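You operate a simulated robot arm through the tools that you are given. There is no shell and no other tool.

Carry out the task below with a simulated robot arm. There is one attempt and no reset: what you move stays moved.

## Task
Set the belt tension of press B to the green mark.
Fine: try the locked-off start first; slacken the tension wing nut, wind the blue wheel, tighten the wing nut again; the padlock stays on. Where these are worked on the way, their far stop is far enough and under half their travel is too little: tension wing nut.

Only the result counts: the job must be done as asked and must still hold three seconds after the hand-in. Knocking over, shifting, dropping, spilling or breaking anything else fails it.

## Robot
A 6-joint arm with a two-finger gripper, fixed in place. Base frame: the origin is at the foot of the arm, x ahead of it, y to its left, z up. Lengths are in mm, angles in rad, forces in N, time in s.
Its first joint turns from -2.897 to 2.897 rad. Payload 3.43 kg.
The tool frame sits at the grasp point between the pads (the TCP): z along the fingers, y along the line on which they close. The tips reach 20 mm beyond it. Largest opening 190 mm; the body of the gripper starts 248 mm behind the TCP.
Orientation is that of the tool frame in the base frame, as a unit quaternion [x, y, z, w]. With the fingers straight down and closing along the base's y, the tool's x points along the base's -x, its y along +y and its z along -z.

## Interface
- The arm moves only by the tool arm_command. Its argument "deltas" is text: rows parted by semicolons, each of 7 numbers parted by spaces: the shift along the base's x, y, z in units of 100 mm (1.0 is 100 mm), then the turn, a rotation vector about the base's x, y, z in units of 60 degrees (1.0 is 60 degrees), then the finger opening in mm, from 0 to 190. In form: tx ty tz rx ry rz grip; .... A call has 1 to 20 rows; each row is the pose to reach, as a shift and turn from the pose commanded when the call began. A call with a number of a shift or a turn outside -1 to 1 is refused whole. A row lasts 0.2 s, in which the tool goes at most 50 mm and 0.15 rad; a call with a longer step from one row to the next is refused whole, and so is a gripper value outside its range. A pose out of reach is approached as far as the arm can. The call stops where the force on the tool passes 90 N (or 10 N more than at its start, if that is more) or the arm is blocked; 0.2 s more then pass. The fingers move at their own pace (about 45 mm/s each) and stop on an object; they squeeze with about 22 N. The grip force told is the motor's: it shows also when the fingers shut on nothing. Time passes only in rows, and 0.2 s behind the last, so rows that repeat a pose let the fingers close. It gives the time, the measured TCP pose, the force on the tool (base axes), the opening and the grip force at its end, in the units of the frame above (readings bear some noise), with the torque about the TCP (base axes, N m) and any sound that the robot's microphone picked up.
- Cameras (640 x 400 px; columns grow to the right, rows downward): "scene" is fixed at [401.4, 503, 1298.7]; the picture's right is [-0.83, -0.56, 0.00], its down [-0.12, 0.18, -0.98] and it looks along [0.55, -0.81, -0.22] (base axes); focal length 279 px, centre (320, 200). "wrist" rides on the gripper at [70, -8, -288] in the tool frame; the picture's right is [0.12, 0.99, 0.00], its down [-0.96, 0.12, -0.25] and it looks along [-0.25, 0.03, 0.97] (tool axes); focal length 261 px, centre (320, 200). There is no depth. A picture from a camera that has moved, and an enlarged one, comes with that camera's place and axes in the base frame and with its lens. The place of the scene camera against the robot may be out by one fixed shift of up to 25 mm in any direction.
- grab_frame(camera): a new picture of that camera. The clock stands still meanwhile.
- lift_body(by): slides the trunk up (or, below 0, down) by that many mm; the arm rides with it, the base frame stays. It gives what a move gives, with no picture.
- close_up(camera, box): a new picture of the part [left, top, right, bottom] of that camera's present view, enlarged. The clock stands still meanwhile.
- hand_in(): hands the job in; it is judged then, once.

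Places have to be worked out from the pictures, the camera data and where the tool is seen. Open the gripper and draw the arm clear of the work before you hand the job in, unless the task says otherwise.

The tools are called after ">>>" as a command line: name --argument value ..., lists and objects as JSON in quotes. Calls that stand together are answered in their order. arm_command: Moves the arm, as the interface text tells. Its arguments: {"type":"object","properties":{"deltas":{"type":"string"}},"required":["deltas"]} The other tools are called the same way: lift_body (by) slides the trunk up or down; grab_frame (camera) takes a picture; close_up (camera, box) takes an enlarged picture of a part of a camera's view; hand_in () hands the job in.

At the start:

```text
t: 0.0
ee_pos: [584.7, -65.6, 1318.7]
tool_rot: [0.0, 1.0, 0.001, 0.001]
wrist_force: [0.3, 1.0, -0.7]
torque: [0.01, -0.01, 0.02]
grip_width: 189.9
grasp_force: 0.0
trunk travel left (down, up): [-151.0, 89.0]
```

scene: 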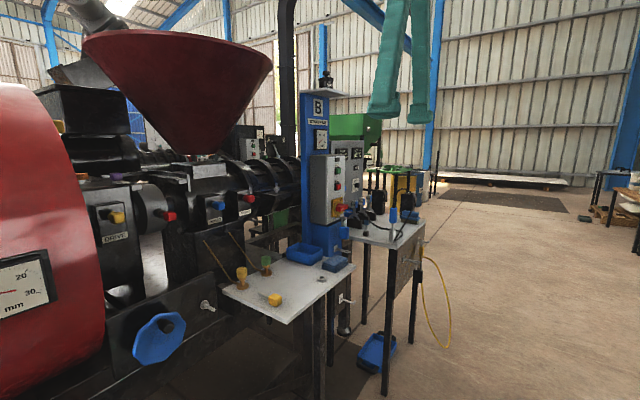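
wrist: 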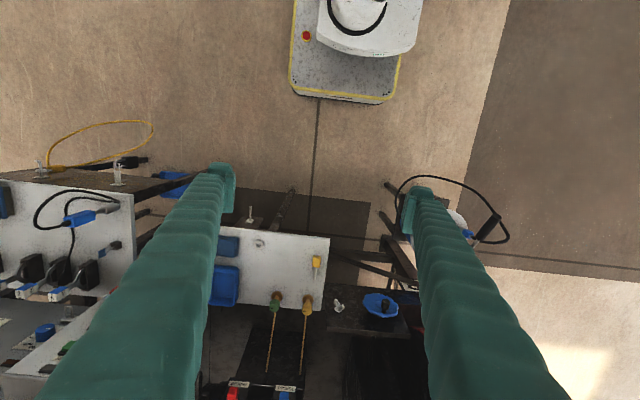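

I start by looking closely at the scene: the blue wheel, wing nut, gauge, and start controls.

>>> close_up --camera "scene" --box '[0, 200, 240, 400]'

>>> close_up --camera "scene" --box '[280, 60, 400, 260]'

>>> close_up --camera "scene" --box '[200, 200, 360, 330]'

>>> close_up --camera "wrist" --box '[180, 180, 440, 400]'

```text
2.00 times, centred on (120, 300) of scene
camera zoom: at [401.4, 503.0, 1298.7], right [-0.83, -0.56, 0.0], down [-0.12, 0.18, -0.98], along [0.55, -0.81, -0.22], focal length 558 px, centre (720, 0)
```

zoom: 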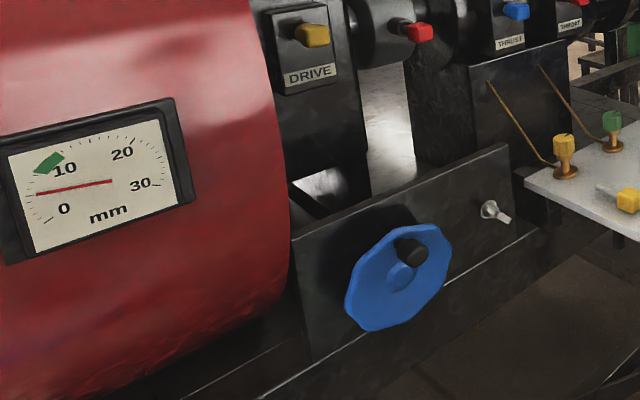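

```text
2.00 times, centred on (340, 160) of scene
camera zoom: at [401.4, 503.0, 1298.7], right [-0.83, -0.56, 0.0], down [-0.12, 0.18, -0.98], along [0.55, -0.81, -0.22], focal length 558 px, centre (280, 280)
```

zoom: 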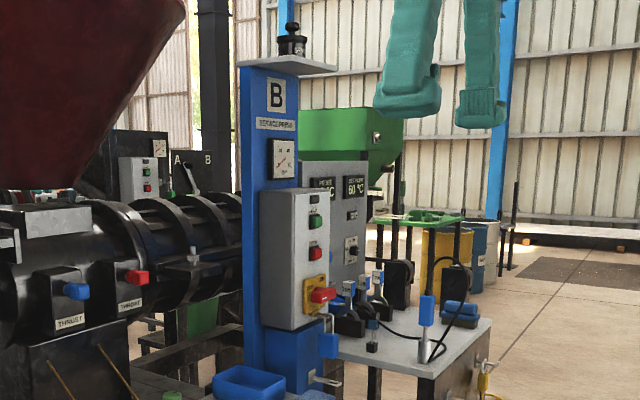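

```text
3.08 times, centred on (280, 265) of scene
camera zoom: at [401.4, 503.0, 1298.7], right [-0.83, -0.56, 0.0], down [-0.12, 0.18, -0.98], along [0.55, -0.81, -0.22], focal length 858 px, centre (443, 0)
```

zoom: 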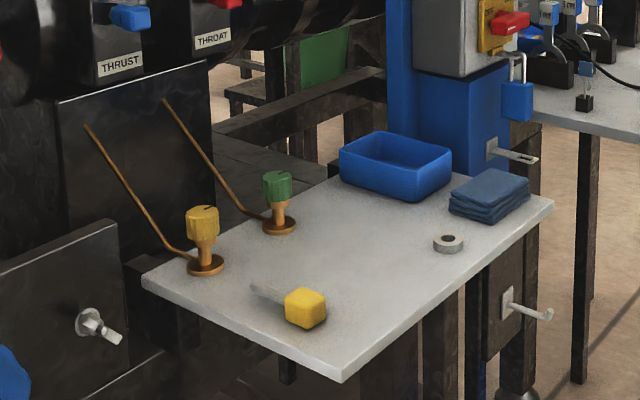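

```text
1.82 times, centred on (310, 290) of wrist
camera zoom: at [513.5, -75.1, 1607.1], right [-0.12, 0.99, 0.0], down [0.96, 0.12, 0.25], along [0.25, 0.03, -0.97], focal length 474 px, centre (338, 36)
```

zoom: 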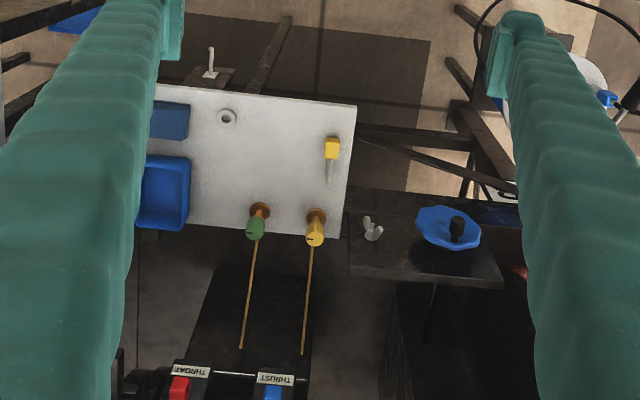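

I look closer at the control box, the wing nut, the gauges and the labels.

>>> close_up --camera "scene" --box '[300, 90, 364, 130]'

>>> close_up --camera "scene" --box '[296, 140, 376, 240]'

>>> close_up --camera "scene" --box '[0, 240, 80, 330]'

>>> close_up --camera "scene" --box '[180, 280, 240, 320]'

>>> close_up --camera "scene" --box '[220, 110, 310, 170]'

>>> close_up --camera "wrist" --box '[310, 270, 430, 350]'

>>> close_up --camera "wrist" --box '[0, 170, 160, 400]'

```text
10.00 times, centred on (332, 110) of scene
camera zoom: at [401.4, 503.0, 1298.7], right [-0.83, -0.56, 0.0], down [-0.12, 0.18, -0.98], along [0.55, -0.81, -0.22], focal length 2790 px, centre (200, 1100)
```

zoom: 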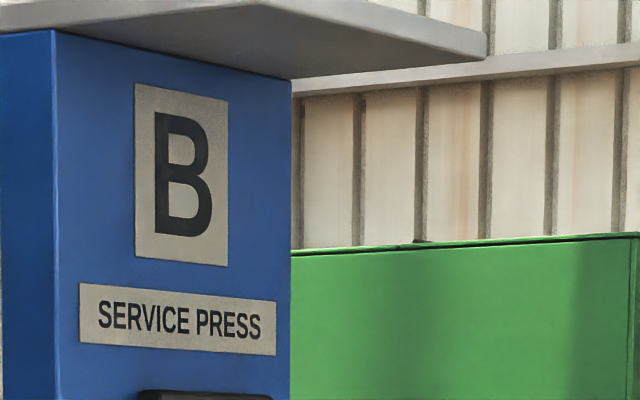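

```text
4.00 times, centred on (336, 190) of scene
camera zoom: at [401.4, 503.0, 1298.7], right [-0.83, -0.56, 0.0], down [-0.12, 0.18, -0.98], along [0.55, -0.81, -0.22], focal length 1116 px, centre (256, 240)
```

zoom: 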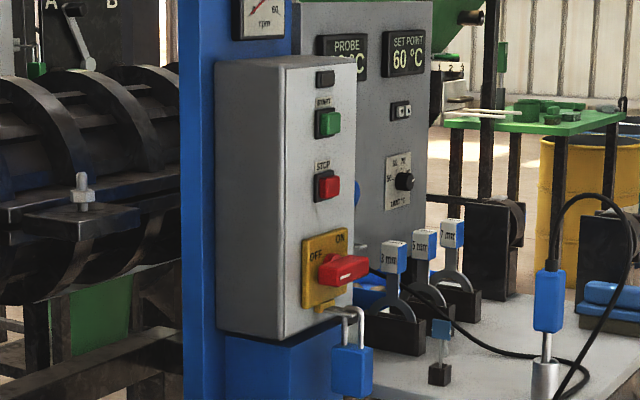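

```text
4.44 times, centred on (40, 285) of scene
camera zoom: at [401.4, 503.0, 1298.7], right [-0.83, -0.56, 0.0], down [-0.12, 0.18, -0.98], along [0.55, -0.81, -0.22], focal length 1240 px, centre (1564, -178)
```

zoom: 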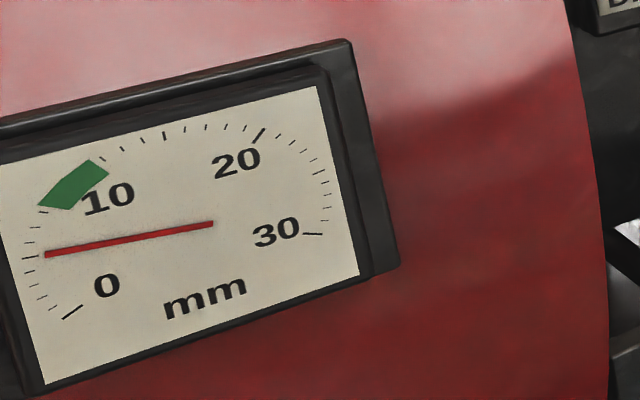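

```text
10.00 times, centred on (210, 300) of scene
camera zoom: at [401.4, 503.0, 1298.7], right [-0.83, -0.56, 0.0], down [-0.12, 0.18, -0.98], along [0.55, -0.81, -0.22], focal length 2790 px, centre (1420, -800)
```

zoom: 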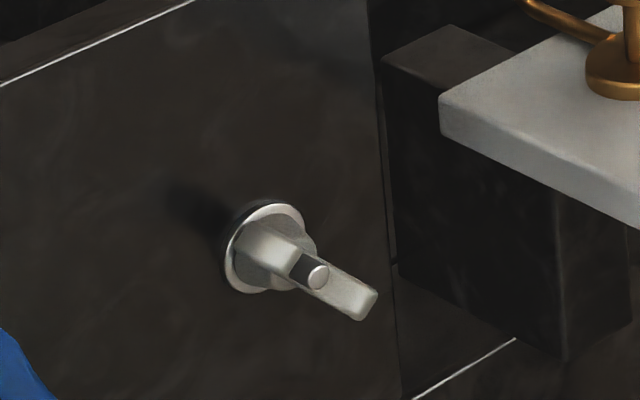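

```text
6.67 times, centred on (265, 140) of scene
camera zoom: at [401.4, 503.0, 1298.7], right [-0.83, -0.56, 0.0], down [-0.12, 0.18, -0.98], along [0.55, -0.81, -0.22], focal length 1860 px, centre (687, 600)
```

zoom: 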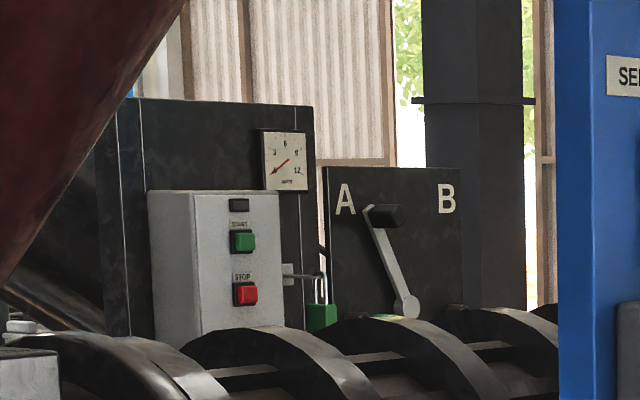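

```text
5.00 times, centred on (370, 310) of wrist
camera zoom: at [513.5, -75.1, 1607.1], right [-0.12, 0.99, 0.0], down [0.96, 0.12, 0.25], along [0.25, 0.03, -0.97], focal length 1303 px, centre (70, -350)
```

zoom: 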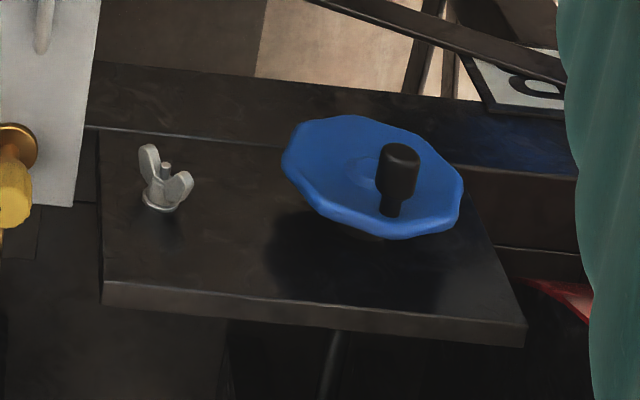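

```text
1.74 times, centred on (80, 285) of wrist
camera zoom: at [513.5, -75.1, 1607.1], right [-0.12, 0.99, 0.0], down [0.96, 0.12, 0.25], along [0.25, 0.03, -0.97], focal length 453 px, centre (737, 52)
```

zoom: 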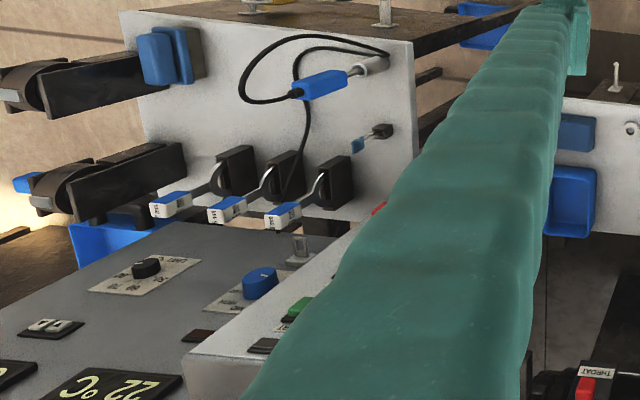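

The wheel triangulates to about [1094, 216, 787], the wing nut to about [1096, 76, 813], and START on the "B SERVICE PRESS" box to about [1022, -557, 1148]. I check a few remaining labels before moving.

>>> close_up --camera "wrist" --box '[380, 240, 460, 310]'

>>> close_up --camera "scene" --box '[80, 170, 200, 260]'

>>> close_up --camera "scene" --box '[320, 120, 380, 180]'

>>> close_up --camera "scene" --box '[100, 290, 200, 380]'

```text
5.71 times, centred on (420, 275) of wrist
camera zoom: at [513.5, -75.1, 1607.1], right [-0.12, 0.99, 0.0], down [0.96, 0.12, 0.25], along [0.25, 0.03, -0.97], focal length 1489 px, centre (-251, -229)
```

zoom: 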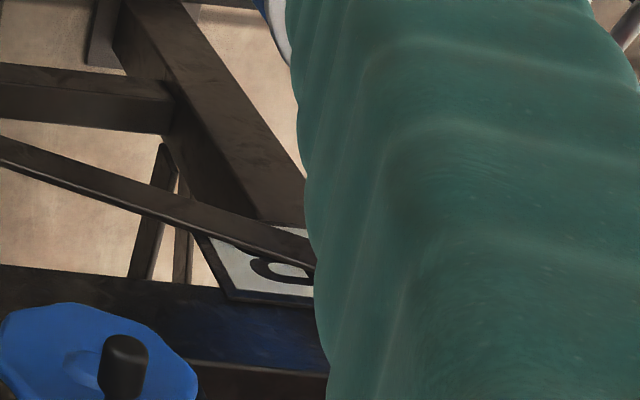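

```text
4.44 times, centred on (140, 215) of scene
camera zoom: at [401.4, 503.0, 1298.7], right [-0.83, -0.56, 0.0], down [-0.12, 0.18, -0.98], along [0.55, -0.81, -0.22], focal length 1240 px, centre (1120, 133)
```

zoom: 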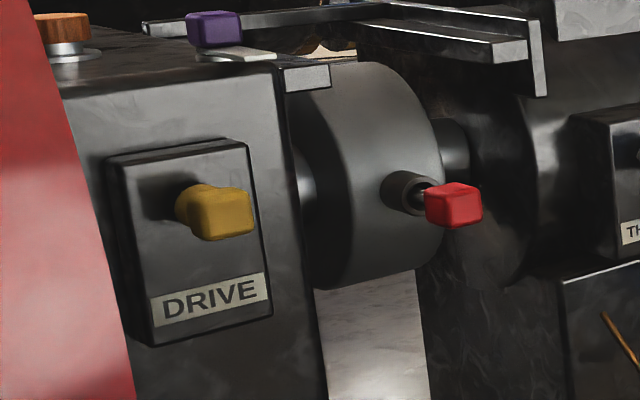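

```text
6.67 times, centred on (350, 150) of scene
camera zoom: at [401.4, 503.0, 1298.7], right [-0.83, -0.56, 0.0], down [-0.12, 0.18, -0.98], along [0.55, -0.81, -0.22], focal length 1860 px, centre (120, 533)
```

zoom: 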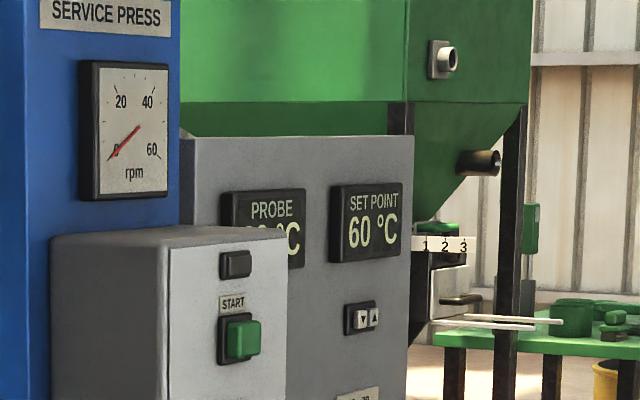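

```text
4.44 times, centred on (150, 335) of scene
camera zoom: at [401.4, 503.0, 1298.7], right [-0.83, -0.56, 0.0], down [-0.12, 0.18, -0.98], along [0.55, -0.81, -0.22], focal length 1240 px, centre (1076, -400)
```

zoom: 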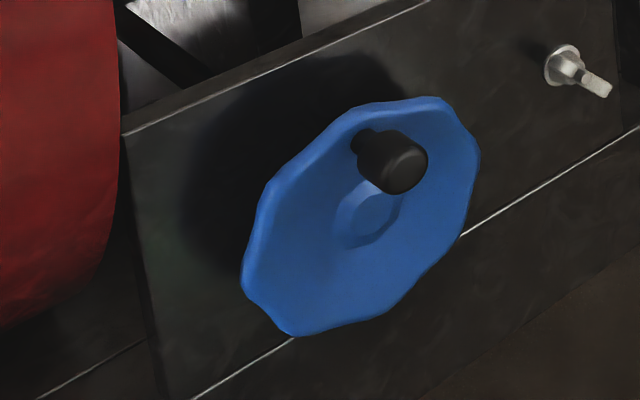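

The panel with START, OFF switch and blue padlock sits on the column marked "B SERVICE PRESS". I tilt the tool forward (toward +x) while sliding toward the panel side, fingers staying high and clear.

>>> arm_command --deltas "0.06 -0.12 0 0 -0.125 0 150; 0.12 -0.25 0 0 -0.25 0 120; 0.18 -0.37 0 0 -0.375 0 100; 0.25 -0.5 0 0 -0.5 0 80; 0.3 -0.62 0 0 -0.625 0 60; 0.37 -0.75 0 0 -0.75 0 40; 0.43 -0.87 0 0 -0.875 0 20; 0.5 -1 0 0 -1 0 10; 0.5 -1 0 0 -1 0 0"

```text
t: 2.1
ee_pos: [678.4, -95.4, 1288.2]
tool_rot: [-0.055, 0.874, 0.049, 0.48]
wrist_force: [-0.3, -0.6, 0.4]
torque: [-0.01, 0.01, -0.01]
grip_width: 12.8
grasp_force: 0.0
trunk travel left (down, up): [-151.0, 89.0]
stopped in row 9: the arm was blocked; the commanded pose is now the measured one
```

The arm ended ahead of the commanded pose, probably folded close to its limit. I look at both views.

>>> grab_frame --camera "scene"

>>> grab_frame --camera "wrist"

```text
taken
```

scene: 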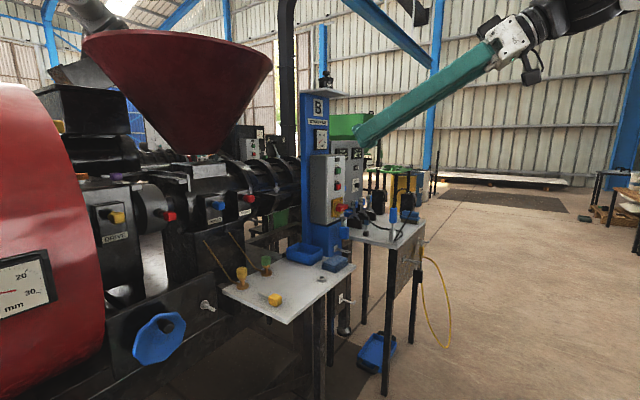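

```text
taken
camera wrist: at [400.6, -146.6, 1382.0], right [-0.21, 0.98, -0.07], down [0.29, 0.13, 0.95], along [0.93, 0.18, -0.31], focal length 261 px, centre (320, 200)
```

wrist: 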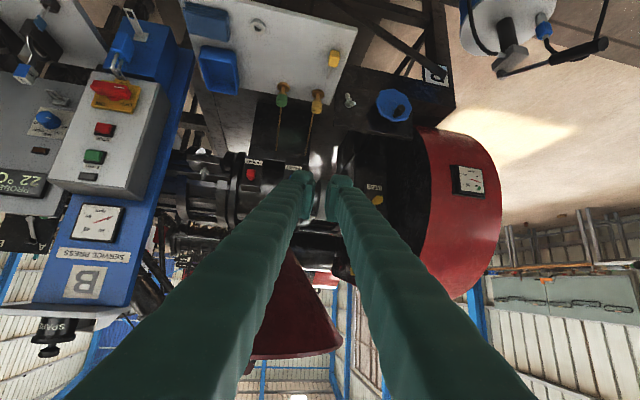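

This tilted view is very useful, showing everything at once (upside down). I zoom in on the relevant parts for triangulation.

>>> close_up --camera "wrist" --box '[30, 40, 190, 240]'

>>> close_up --camera "wrist" --box '[330, 70, 490, 170]'

>>> close_up --camera "wrist" --box '[440, 150, 500, 210]'

```text
2.00 times, centred on (110, 140) of wrist
camera zoom: at [400.6, -146.6, 1382.0], right [-0.21, 0.98, -0.07], down [0.29, 0.13, 0.95], along [0.93, 0.18, -0.31], focal length 521 px, centre (740, 320)
```

zoom: 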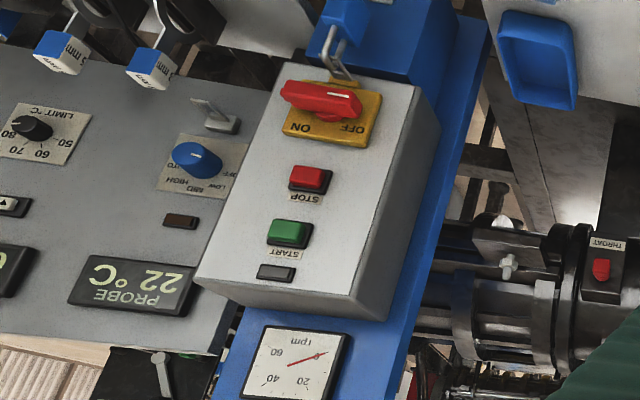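

```text
4.00 times, centred on (410, 120) of wrist
camera zoom: at [400.6, -146.6, 1382.0], right [-0.21, 0.98, -0.07], down [0.29, 0.13, 0.95], along [0.93, 0.18, -0.31], focal length 1043 px, centre (-40, 520)
```

zoom: 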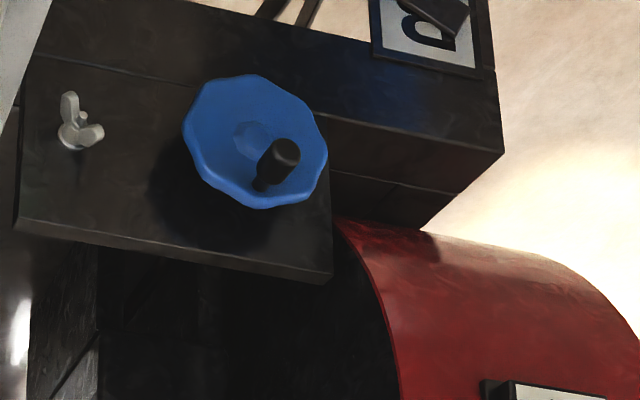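

```text
6.67 times, centred on (470, 180) of wrist
camera zoom: at [400.6, -146.6, 1382.0], right [-0.21, 0.98, -0.07], down [0.29, 0.13, 0.95], along [0.93, 0.18, -0.31], focal length 1738 px, centre (-680, 333)
```

zoom: 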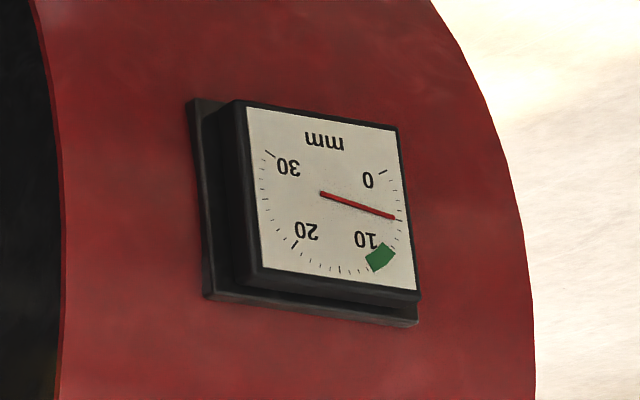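

START estimate from several views is about [1010–1022, -545–-557, 1147], box facing -x. I move forward and toward -y, levelling the tool to point along +x.

>>> arm_command --deltas "0.2 -0.2 0 0 0 0 0; 0.4 -0.4 -0.1 0 0 0 0; 0.6 -0.6 -0.2 0 0 0 0; 0.8 -0.8 -0.3 0 0 0 0; 1 -1 -0.4 0 0 0 0; 1 -1 -0.4 0.002 -0.11 -0.03 0; 1 -1 -0.4 0.003 -0.22 -0.06 0; 1 -1 -0.4 0.005 -0.33 -0.09 0; 1 -1 -0.4 0.006 -0.44 -0.12 0; 1 -1 -0.4 0.008 -0.54 -0.142 0; 1 -1 -0.4 0.008 -0.54 -0.142 0"

```text
t: 4.5
ee_pos: [774.9, -200.9, 1250.7]
tool_rot: [0.005, 0.706, -0.004, 0.709]
wrist_force: [0.4, -0.2, 0.2]
torque: [-0.02, -0.01, 0.03]
grip_width: 0.0
grasp_force: 22.0
trunk travel left (down, up): [-151.0, 89.0]
```

Tool now points along +x. I travel toward the START button at a standoff.

>>> arm_command --deltas "0 -0.25 -0.12 0 0 0 0; 0 -0.5 -0.25 0 0 0 0; 0 -0.75 -0.37 0 0 0 0; 0 -1 -0.5 0 0 0 0"

>>> arm_command --deltas "0 -0.25 -0.12 0 0 0 0; 0 -0.5 -0.25 0 0 0 0; 0 -0.75 -0.37 0 0 0 0; 0 -1 -0.5 0 0 0 0"

>>> arm_command --deltas "0 -0.25 0 0 0 0 0; 0 -0.5 0 0 0 0 0; 0 -0.75 0 0 0 0 0; 0 -1 0 0 0 0 0; 0 -1 0 0 0 0 0"

>>> grab_frame --camera "wrist"

>>> grab_frame --camera "scene"

```text
t: 5.5
ee_pos: [772.9, -300.0, 1203.0]
tool_rot: [0.004, 0.706, -0.003, 0.709]
wrist_force: [-0.6, 0.9, -0.2]
torque: [0.02, 0.07, -0.12]
grip_width: 0.1
grasp_force: 21.8
trunk travel left (down, up): [-151.0, 89.0]
```

```text
t: 6.5
ee_pos: [776.2, -399.7, 1152.3]
tool_rot: [0.005, 0.706, -0.003, 0.708]
wrist_force: [-0.5, 0.2, 0.2]
torque: [0.01, 0.13, -0.16]
grip_width: 0.2
grasp_force: 22.1
trunk travel left (down, up): [-151.0, 89.0]
```

```text
t: 7.7
ee_pos: [774.2, -501.3, 1151.0]
tool_rot: [0.006, 0.706, -0.004, 0.709]
wrist_force: [-0.1, 0.7, -0.4]
torque: [-0.02, 0.0, -0.02]
grip_width: 0.0
grasp_force: 22.1
trunk travel left (down, up): [-151.0, 89.0]
```

```text
taken
camera wrist: at [486.0, -505.6, 1079.5], right [0.01, 0.99, -0.12], down [-0.25, 0.12, 0.96], along [0.97, 0.02, 0.25], focal length 261 px, centre (320, 200)
```

wrist: 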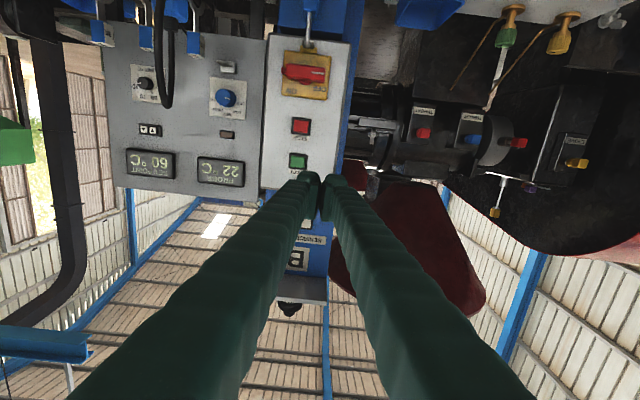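

```text
taken
```

scene: 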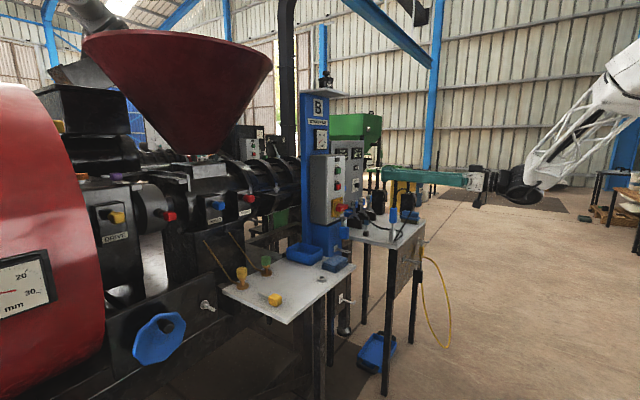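

START in this view triangulates to about [1021, -549, 1140]. I align and advance to a short standoff.

>>> arm_command --deltas "0.2 -0.24 -0.05 0 0 0 0; 0.5 -0.48 -0.1 0 0 0 0; 0.9 -0.48 -0.1 0 0 0 0; 1 -0.48 -0.1 0 0 0 0; 1 -0.48 -0.1 0 0 0 0"

>>> arm_command --deltas "0.2 0 0 0 0 0 0; 0.4 0 0 0 0 0 0; 0.6 0 0 0 0 0 0; 0.6 0 0 0 0 0 0"

>>> grab_frame --camera "wrist"

>>> close_up --camera "wrist" --box '[260, 130, 380, 210]'

>>> close_up --camera "scene" --box '[310, 140, 390, 240]'

```text
t: 8.9
ee_pos: [874.1, -548.3, 1139.9]
tool_rot: [0.006, 0.706, -0.004, 0.708]
wrist_force: [-0.4, 0.5, -0.8]
torque: [0.0, -0.02, 0.02]
grip_width: 0.0
grasp_force: 22.2
trunk travel left (down, up): [-151.0, 89.0]
```

```text
t: 9.9
ee_pos: [934.0, -548.3, 1139.2]
tool_rot: [0.005, 0.706, -0.002, 0.709]
wrist_force: [-0.6, -0.5, 0.0]
torque: [0.0, 0.01, -0.01]
grip_width: 0.0
grasp_force: 21.9
trunk travel left (down, up): [-151.0, 89.0]
```

```text
taken
camera wrist: at [645.6, -553.1, 1068.4], right [0.01, 0.99, -0.12], down [-0.25, 0.11, 0.96], along [0.97, 0.02, 0.25], focal length 261 px, centre (320, 200)
```

wrist: 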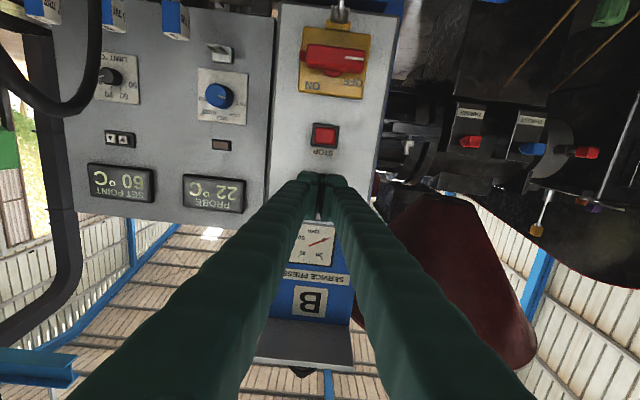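

```text
5.00 times, centred on (320, 170) of wrist
camera zoom: at [645.6, -553.1, 1068.4], right [0.01, 0.99, -0.12], down [-0.25, 0.11, 0.96], along [0.97, 0.02, 0.25], focal length 1303 px, centre (320, 350)
```

zoom: 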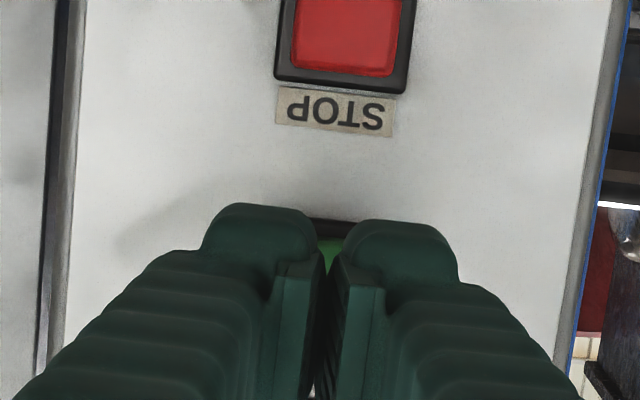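

```text
4.00 times, centred on (350, 190) of scene
camera zoom: at [401.4, 503.0, 1298.7], right [-0.83, -0.56, 0.0], down [-0.12, 0.18, -0.98], along [0.55, -0.81, -0.22], focal length 1116 px, centre (200, 240)
```

zoom: 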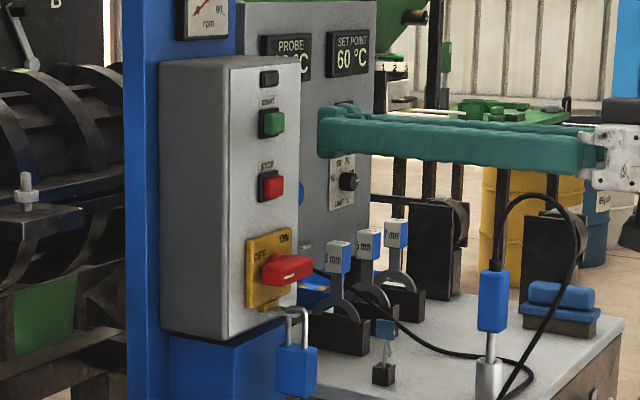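

The green button peeks out right between the fingertips, slightly +y and +z. I correct a few mm and advance gently.

>>> arm_command --deltas "0.1 0.04 0.06 0 0 0 0; 0.2 0.04 0.06 0 0 0 0; 0.3 0.04 0.06 0 0 0 0; 0.4 0.04 0.06 0 0 0 0; 0.4 0.04 0.06 0 0 0 0"

>>> close_up --camera "scene" --box '[310, 140, 370, 200]'

>>> close_up --camera "wrist" --box '[260, 130, 380, 210]'

```text
t: 11.1
ee_pos: [973.5, -545.1, 1144.8]
tool_rot: [0.004, 0.706, -0.002, 0.708]
wrist_force: [1.2, -0.9, -0.8]
torque: [-0.01, 0.01, 0.0]
grip_width: 0.1
grasp_force: 21.8
trunk travel left (down, up): [-151.0, 89.0]
```

```text
6.67 times, centred on (340, 170) of scene
camera zoom: at [401.4, 503.0, 1298.7], right [-0.83, -0.56, 0.0], down [-0.12, 0.18, -0.98], along [0.55, -0.81, -0.22], focal length 1860 px, centre (187, 400)
```

zoom: 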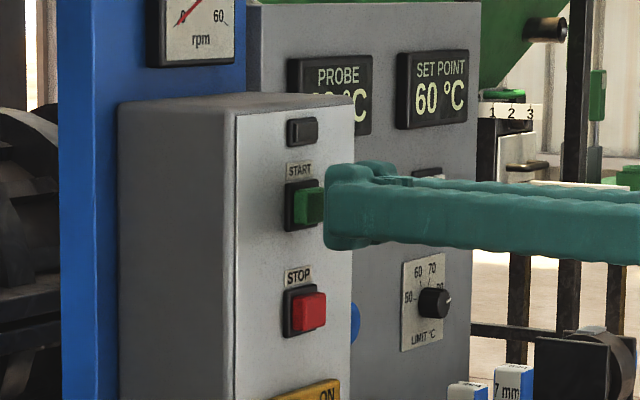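

```text
5.00 times, centred on (320, 170) of wrist
camera zoom: at [685.5, -549.9, 1074.5], right [0.01, 0.99, -0.12], down [-0.25, 0.12, 0.96], along [0.97, 0.02, 0.25], focal length 1303 px, centre (320, 350)
```

zoom: 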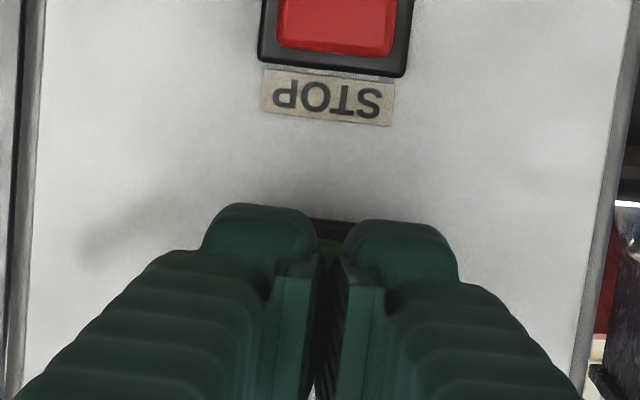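

Fingertips are just in front of the green button and well clear of STOP and the lamp. I press in with small steps.

>>> arm_command --deltas "0.02 0 0 0 0 0 0; 0.04 0 0 0 0 0 0; 0.06 0 0 0 0 0 0; 0.08 0 0 0 0 0 0; 0.1 0 0 0 0 0 0"

```text
t: 12.3
ee_pos: [983.3, -544.6, 1146.2]
tool_rot: [0.005, 0.706, -0.003, 0.708]
wrist_force: [-0.3, 0.1, 0.0]
torque: [-0.02, -0.03, -0.02]
grip_width: 0.1
grasp_force: 22.4
trunk travel left (down, up): [-151.0, 89.0]
```

No contact yet; I continue in small steps.

>>> arm_command --deltas "0.02 0 0 0 0 0 0; 0.04 0 0 0 0 0 0; 0.06 0 0 0 0 0 0; 0.08 0 0 0 0 0 0"

>>> close_up --camera "scene" --box '[310, 140, 370, 200]'

```text
t: 13.3
ee_pos: [993.0, -545.7, 1146.1]
tool_rot: [0.005, 0.706, -0.003, 0.709]
wrist_force: [0.9, -0.1, 0.5]
torque: [0.01, -0.03, 0.02]
grip_width: 0.0
grasp_force: 22.2
trunk travel left (down, up): [-151.0, 89.0]
```

```text
6.67 times, centred on (340, 170) of scene
camera zoom: at [401.4, 503.0, 1298.7], right [-0.83, -0.56, 0.0], down [-0.12, 0.18, -0.98], along [0.55, -0.81, -0.22], focal length 1860 px, centre (187, 400)
```

zoom: 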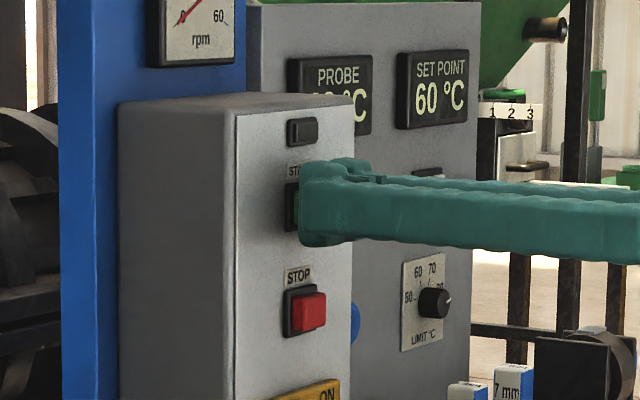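

Still free; contact should come in the next few mm.

>>> arm_command --deltas "0.02 0 0 0 0 0 0; 0.04 0 0 0 0 0 0; 0.06 0 0 0 0 0 0"

>>> arm_command --deltas "0.02 0 0 0 0 0 0; 0.04 0 0 0 0 0 0"

```text
t: 14.1
ee_pos: [998.9, -545.6, 1146.3]
tool_rot: [0.006, 0.705, -0.003, 0.709]
wrist_force: [-5.9, 2.5, 0.1]
torque: [0.04, 0.04, 0.02]
grip_width: 6.0
grasp_force: 33.6
trunk travel left (down, up): [-151.0, 89.0]
heard: click
```

```text
t: 14.7
ee_pos: [1001.7, -545.9, 1145.7]
tool_rot: [0.005, 0.706, -0.003, 0.708]
wrist_force: [-33.2, 12.7, -8.5]
torque: [0.05, 0.38, 0.25]
grip_width: 5.8
grasp_force: 34.0
trunk travel left (down, up): [-151.0, 89.0]
```

A click was heard: START was tried. I back off straight and check that the press stayed dead.

>>> arm_command --deltas "-0.1 0 0 0 0 0 0; -0.3 0 0 0 0 0 0; -0.6 0 0 0 0 0 0; -1 0 0 0 0 0 0; -1 0 0 0 0 0 0"

>>> close_up --camera "scene" --box '[300, 90, 390, 240]'

>>> grab_frame --camera "wrist"

```text
t: 15.9
ee_pos: [902.2, -545.9, 1146.3]
tool_rot: [0.005, 0.706, -0.003, 0.708]
wrist_force: [1.2, -0.2, 1.4]
torque: [-0.04, 0.02, 0.03]
grip_width: 0.0
grasp_force: 34.0
trunk travel left (down, up): [-151.0, 89.0]
```

```text
2.67 times, centred on (345, 165) of scene
camera zoom: at [401.4, 503.0, 1298.7], right [-0.83, -0.56, 0.0], down [-0.12, 0.18, -0.98], along [0.55, -0.81, -0.22], focal length 744 px, centre (253, 293)
```

zoom: 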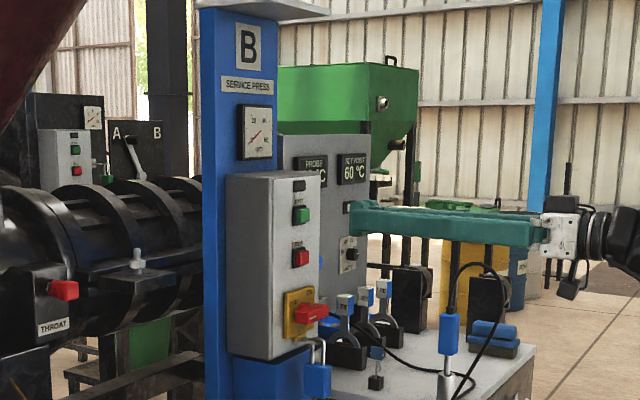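

```text
taken
camera wrist: at [613.5, -550.3, 1074.9], right [0.01, 0.99, -0.12], down [-0.25, 0.11, 0.96], along [0.97, 0.02, 0.25], focal length 261 px, centre (320, 200)
```

wrist: 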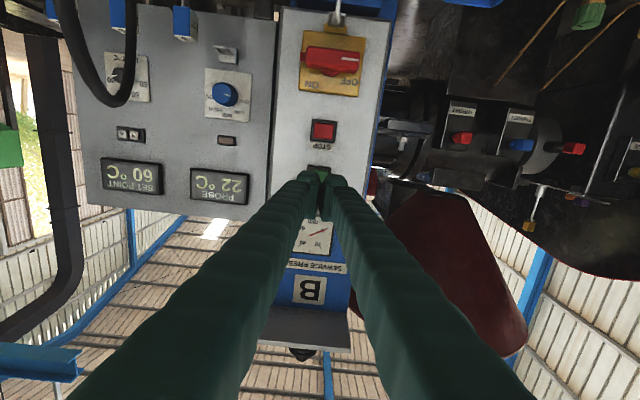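

The rpm dial still reads 0, lamp dark, padlock on. Now I retreat and travel to in front of the wing nut, staying short of the little table's near edge (x≈850).

>>> arm_command --deltas "-0.25 0.2 0 0 0 0 0; -0.6 0.45 0 0 0 0 0; -1 0.7 0 0 0 0 0; -1 1 0 0 0 0 0"

>>> arm_command --deltas "-0.15 0.25 -0.1 0 0 0 0; -0.3 0.5 -0.2 0 0 0 0; -0.4 0.75 -0.3 0 0 0 0; -0.5 1 -0.4 0 0 0 0"

>>> arm_command --deltas "0 0.25 -0.12 0 0 0 0; 0 0.5 -0.25 0 0 0 0; 0 0.75 -0.37 0 0 0 0; 0 1 -0.5 0 0 0 0"

>>> arm_command --deltas "0 0.25 -0.12 0 0 0 0; 0 0.5 -0.25 0 0 0 0; 0 0.75 -0.37 0 0 0 0; 0 1 -0.5 0 0 0 0"

>>> arm_command --deltas "0 0.25 -0.12 0 0 0 0; 0 0.5 -0.25 0 0 0 0; 0 0.75 -0.37 0 0 0 0; 0 1 -0.5 0 0 0 0; 0 1 -0.5 0 0 0 0"

>>> grab_frame --camera "wrist"

>>> grab_frame --camera "scene"

```text
t: 16.9
ee_pos: [802.4, -444.0, 1144.7]
tool_rot: [0.005, 0.705, -0.002, 0.709]
wrist_force: [0.7, 0.2, -0.1]
torque: [0.06, -0.05, 0.08]
grip_width: 0.1
grasp_force: 34.3
trunk travel left (down, up): [-151.0, 89.0]
```

```text
t: 17.9
ee_pos: [752.4, -344.0, 1106.4]
tool_rot: [0.004, 0.706, -0.002, 0.708]
wrist_force: [-0.8, -1.0, -0.3]
torque: [0.02, -0.04, 0.05]
grip_width: 0.1
grasp_force: 33.8
trunk travel left (down, up): [-151.0, 89.0]
```

```text
t: 18.9
ee_pos: [761.1, -252.3, 1066.8]
tool_rot: [0.004, 0.707, -0.002, 0.707]
wrist_force: [-0.3, -0.6, 0.0]
torque: [-0.03, -0.01, 0.05]
grip_width: 0.0
grasp_force: 34.0
out of reach, approached as far as the arm can: row 4
trunk travel left (down, up): [-151.0, 89.0]
```

```text
t: 19.9
ee_pos: [810.5, -187.0, 1062.7]
tool_rot: [0.004, 0.708, -0.002, 0.706]
wrist_force: [-0.1, -0.1, 0.2]
torque: [-0.03, -0.01, 0.05]
grip_width: 0.2
grasp_force: 34.9
out of reach, approached as far as the arm can: row 1, 2, 3, 4
trunk travel left (down, up): [-151.0, 89.0]
```

```text
t: 21.1
ee_pos: [854.1, -109.8, 1051.6]
tool_rot: [0.006, 0.706, -0.003, 0.708]
wrist_force: [0.6, 0.7, 1.0]
torque: [-0.02, -0.03, -0.04]
grip_width: 0.0
grasp_force: 34.3
out of reach, approached as far as the arm can: row 1, 2, 3, 4, 5
trunk travel left (down, up): [-151.0, 89.0]
```

```text
taken
camera wrist: at [564.9, -114.0, 980.2], right [0.01, 0.99, -0.12], down [-0.25, 0.12, 0.96], along [0.97, 0.02, 0.25], focal length 261 px, centre (320, 200)
```

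wrist: 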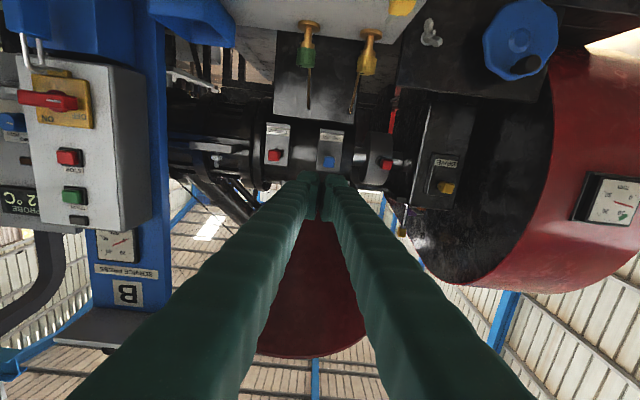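

```text
taken
```

scene: 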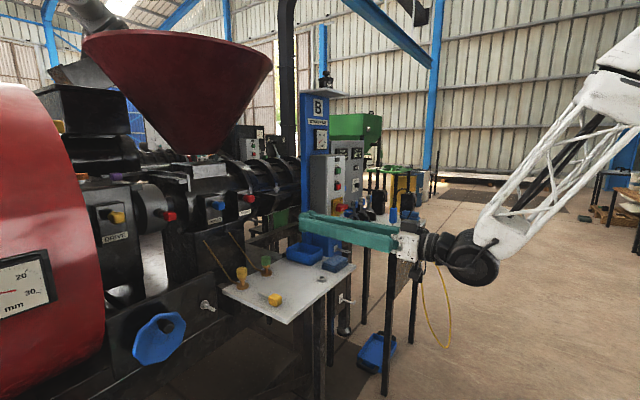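

With the tool level the arm can't fold so close to its base at this height (out of reach). I push forward a bit to see which pose reference holds.

>>> arm_command --deltas "0.25 0 0 0 0 0 0; 0.5 0 0 0 0 0 0; 0.75 0 0 0 0 0 0; 1 0 0 0 0 0 0; 1 0 0 0 0 0 0"

```text
t: 22.3
ee_pos: [950.4, -114.7, 1046.6]
tool_rot: [-0.004, 0.705, -0.003, 0.709]
wrist_force: [0.3, 1.2, 0.2]
torque: [0.0, 0.0, -0.03]
grip_width: 0.0
grasp_force: 34.1
out of reach, approached as far as the arm can: row 3, 4, 5
trunk travel left (down, up): [-151.0, 89.0]
```

The reference is the measured pose, but the arm reports reach trouble here, probably a joint limit. I check the arm's configuration in the scene.

>>> grab_frame --camera "scene"

>>> grab_frame --camera "wrist"

```text
taken
```

scene: 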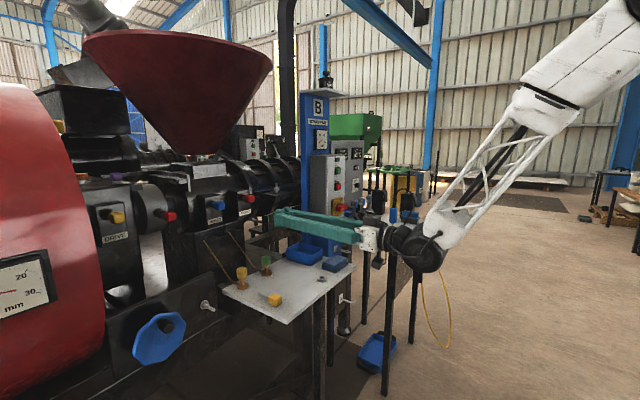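

```text
taken
camera wrist: at [661.6, -125.2, 975.4], right [0.0, 0.99, -0.13], down [-0.25, 0.13, 0.96], along [0.97, 0.04, 0.25], focal length 261 px, centre (320, 200)
```

wrist: 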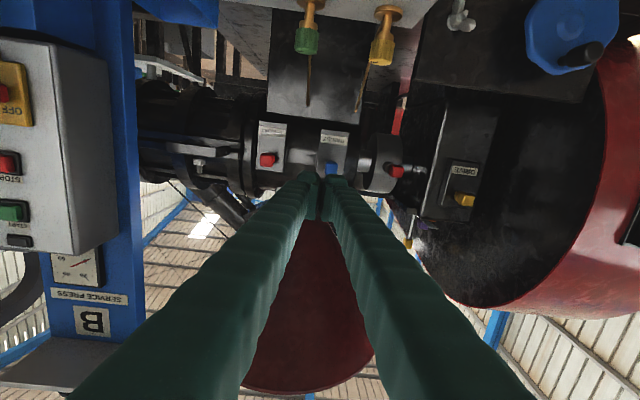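

The arm's elbow is up and nothing seems jammed. I probe with smaller combined steps toward the wing nut line and lower height.

>>> arm_command --deltas "0 0.2 0 0 0 0 0; 0 0.4 0 0 0 0 0; 0 0.6 0 0 0 0 0; 0 0.6 -0.2 0 0 0 0; 0 0.6 -0.4 0 0 0 0; 0 0.6 -0.4 0 0 0 0"

```text
t: 23.7
ee_pos: [945.2, -86.2, 1013.0]
tool_rot: [-0.011, 0.709, 0.017, 0.705]
wrist_force: [0.0, 0.7, -0.5]
torque: [-0.01, 0.04, -0.05]
grip_width: 0.1
grasp_force: 34.1
out of reach, approached as far as the arm can: row 1, 2, 3, 4, 5, 6
trunk travel left (down, up): [-151.0, 89.0]
```

It looks like a wrist-roll joint took the wrong branch when I tilted off-plane at the start. I'll tilt the tool back to straight down (same side), then re-tilt exactly in the arm's plane at y=0 so the wrist stays centred.

>>> arm_command --deltas "-0.15 -0.3 0.1 0 0 0 0; -0.3 -0.6 0.2 0 0 0 0; -0.4 -0.6 0.2 -0.003 0.125 -0.002 0; -0.5 -0.6 0.25 -0.006 0.25 -0.004 0; -0.6 -0.6 0.25 -0.009 0.375 -0.006 0; -0.7 -0.6 0.3 -0.012 0.5 -0.008 0; -0.8 -0.6 0.3 -0.015 0.625 -0.01 0; -1 -0.6 0.3 -0.018 0.75 -0.012 0; -1 -0.6 0.3 -0.018 0.75 -0.012 0"

```text
t: 25.7
ee_pos: [852.0, -136.8, 1049.8]
tool_rot: [0.016, 0.92, 0.031, 0.391]
wrist_force: [-2.9, -5.0, -3.5]
torque: [0.59, -0.8, 0.7]
grip_width: 0.3
grasp_force: 34.6
trunk travel left (down, up): [-151.0, 89.0]
```

Good progress; I finish tilting to straight down.

>>> arm_command --deltas "-0.15 0 0.1 -0.003 0.125 -0.002 0; -0.3 0 0.2 -0.006 0.25 -0.004 0; -0.5 0 0.3 -0.009 0.375 -0.006 0; -0.7 0 0.4 -0.012 0.5 -0.008 0; -0.9 0 0.5 -0.015 0.625 -0.01 0; -1 0 0.5 -0.018 0.747 -0.011 0; -1 0 0.5 -0.018 0.747 -0.011 0; -1 0 0.5 -0.018 0.747 -0.011 0"

```text
t: 27.5
ee_pos: [745.9, -147.4, 1093.9]
tool_rot: [-0.001, 1.0, -0.001, -0.001]
wrist_force: [0.1, 0.7, -0.4]
torque: [0.04, 0.03, 0.01]
grip_width: 0.0
grasp_force: 34.3
trunk travel left (down, up): [-151.0, 89.0]
```

Tool is straight down again. I move to y=0 before tilting purely in the arm's plane.

>>> arm_command --deltas "0 0.25 0 0 0 0 0; 0 0.5 0 0 0 0 0; 0 0.75 0 0 0 0 0; 0 1 0 0 0 0 0; 0 1.0 0 0 0 0 0"

>>> arm_command --deltas "0 0.2 0 0 0 0 0; 0 0.4 0 0 0 0 0; 0 0.462 0 0 0 0 0; 0 0.462 0 0 0 0 0"

```text
t: 28.7
ee_pos: [746.5, -47.4, 1094.0]
tool_rot: [-0.001, 1.0, -0.001, -0.001]
wrist_force: [0.2, 0.2, -0.7]
torque: [-0.01, 0.03, 0.0]
grip_width: 0.2
grasp_force: 34.0
trunk travel left (down, up): [-151.0, 89.0]
```

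```text
t: 29.7
ee_pos: [744.5, -0.7, 1094.0]
tool_rot: [0.0, 1.0, -0.001, 0.0]
wrist_force: [-0.3, -0.4, -0.2]
torque: [-0.02, 0.03, 0.02]
grip_width: 0.2
grasp_force: 34.2
trunk travel left (down, up): [-151.0, 89.0]
```

Now I tilt forward purely about y, in plane.

>>> arm_command --deltas "0.1 0 0 0 -0.125 0 0; 0.2 0 0 0 -0.25 0 0; 0.3 0 0 0 -0.375 0 0; 0.45 0 0 0 -0.5 0 0; 0.6 0 0 0 -0.625 0 0; 0.75 0 0 0 -0.75 0 0; 0.9 0 0 0 -0.875 0 0; 1 0 0 0 -1 0 0; 1 0 0 0 -1 0 0"

```text
t: 31.7
ee_pos: [846.1, -0.3, 1094.7]
tool_rot: [-0.001, 0.866, 0.0, 0.5]
wrist_force: [-0.2, 0.8, -0.5]
torque: [-0.01, 0.02, -0.03]
grip_width: 0.0
grasp_force: 34.4
trunk travel left (down, up): [-151.0, 89.0]
```

Works cleanly this time. I finish the tilt to horizontal and go lower.

>>> arm_command --deltas "0.1 0 -0.1 0 -0.125 0 0; 0.2 0 -0.2 0 -0.25 0 0; 0.3 0 -0.3 0 -0.375 0 0; 0.4 0 -0.4 0 -0.5 0 0; 0.4 0 -0.4 0 -0.5 0 0"

>>> grab_frame --camera "wrist"

>>> close_up --camera "wrist" --box '[320, 0, 560, 150]'

>>> grab_frame --camera "scene"

```text
t: 32.9
ee_pos: [885.1, 0.4, 1053.6]
tool_rot: [-0.001, 0.708, -0.001, 0.707]
wrist_force: [-0.5, -0.6, -0.4]
torque: [-0.01, -0.01, 0.03]
grip_width: 0.0
grasp_force: 34.4
trunk travel left (down, up): [-151.0, 89.0]
```

```text
taken
camera wrist: at [596.9, -7.7, 983.7], right [0.0, 0.99, -0.12], down [-0.25, 0.12, 0.96], along [0.97, 0.03, 0.24], focal length 261 px, centre (320, 200)
```

wrist: 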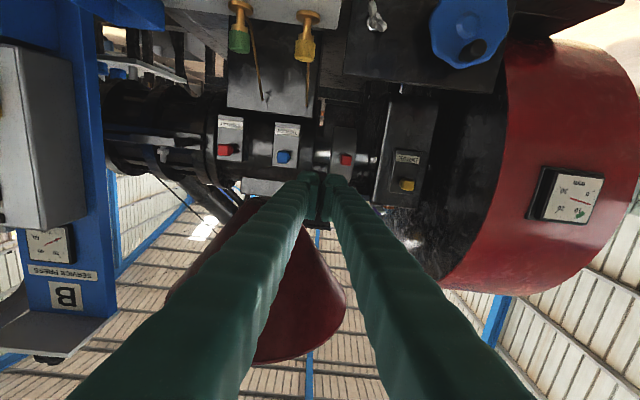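

```text
2.67 times, centred on (440, 75) of wrist
camera zoom: at [596.9, -7.7, 983.7], right [0.0, 0.99, -0.12], down [-0.25, 0.12, 0.96], along [0.97, 0.03, 0.24], focal length 695 px, centre (0, 533)
```

zoom: 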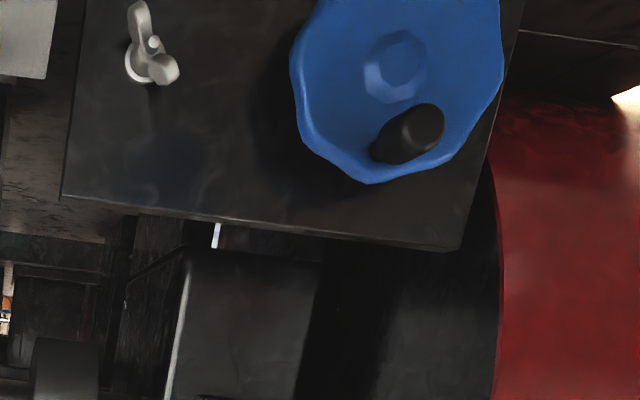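

```text
taken
```

scene: 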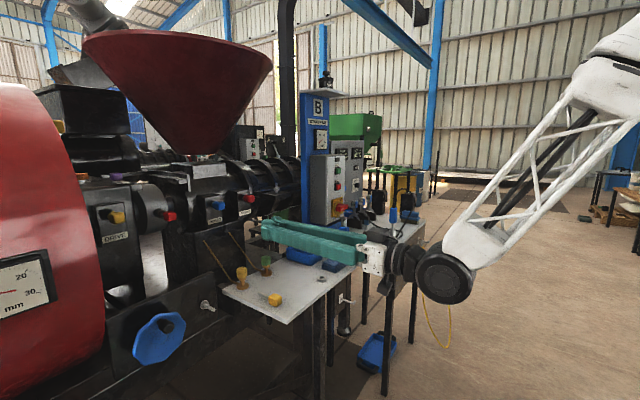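

Now the wrist is well configured. I go down toward the wing nut's height at a standoff to see it straight on.

>>> arm_command --deltas "0 0.25 -0.25 0 0 0 0; 0 0.5 -0.5 0 0 0 0; 0 0.7 -0.75 0 0 0 0; 0 0.7 -1 0 0 0 0; 0 0.7 -1 0 0 0 0"

>>> arm_command --deltas "0 0 -0.25 0 0 0 0; 0 0 -0.5 0 0 0 0; 0 0 -0.75 0 0 0 0; 0 0 -1 0 0 0 0; 0 0 -1 0 0 0 0"

>>> grab_frame --camera "wrist"

>>> close_up --camera "wrist" --box '[280, 80, 480, 205]'

>>> grab_frame --camera "scene"

```text
t: 34.1
ee_pos: [909.4, 77.9, 962.8]
tool_rot: [0.0, 0.708, -0.001, 0.707]
wrist_force: [0.6, 0.8, 0.9]
torque: [0.02, 0.0, 0.01]
grip_width: 0.0
grasp_force: 34.3
out of reach, approached as far as the arm can: row 2, 3, 4, 5
trunk travel left (down, up): [-151.0, 89.0]
```

```text
t: 35.3
ee_pos: [937.5, 80.5, 868.3]
tool_rot: [0.0, 0.708, -0.001, 0.707]
wrist_force: [0.0, 0.4, -0.6]
torque: [0.02, 0.01, 0.01]
grip_width: 0.0
grasp_force: 34.3
out of reach, approached as far as the arm can: row 1, 2, 3, 4, 5
trunk travel left (down, up): [-151.0, 89.0]
```

```text
taken
camera wrist: at [648.8, 72.9, 798.9], right [0.0, 0.99, -0.12], down [-0.25, 0.12, 0.96], along [0.97, 0.03, 0.24], focal length 261 px, centre (320, 200)
```

wrist: 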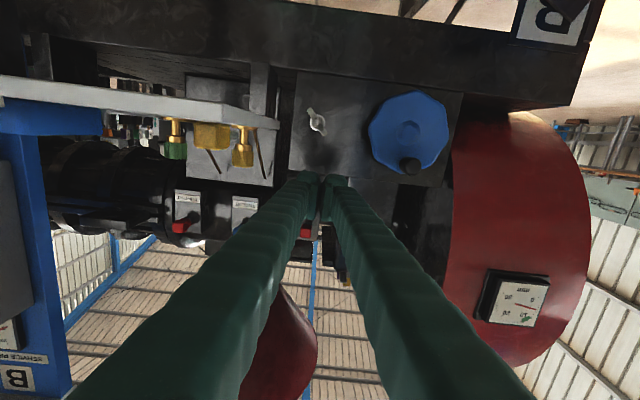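

```text
3.20 times, centred on (380, 142) of wrist
camera zoom: at [648.8, 72.9, 798.9], right [0.0, 0.99, -0.12], down [-0.25, 0.12, 0.96], along [0.97, 0.03, 0.24], focal length 834 px, centre (128, 384)
```

zoom: 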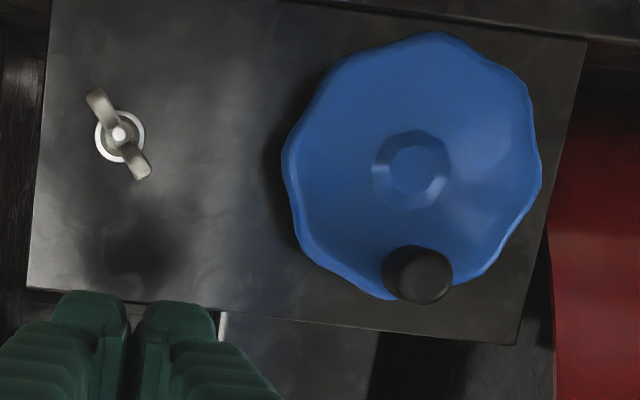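

```text
taken
```

scene: 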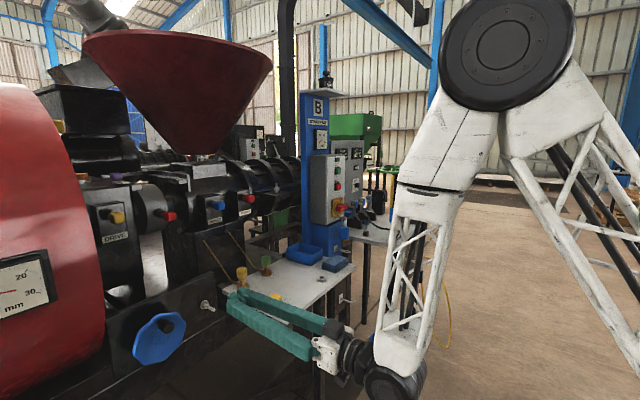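

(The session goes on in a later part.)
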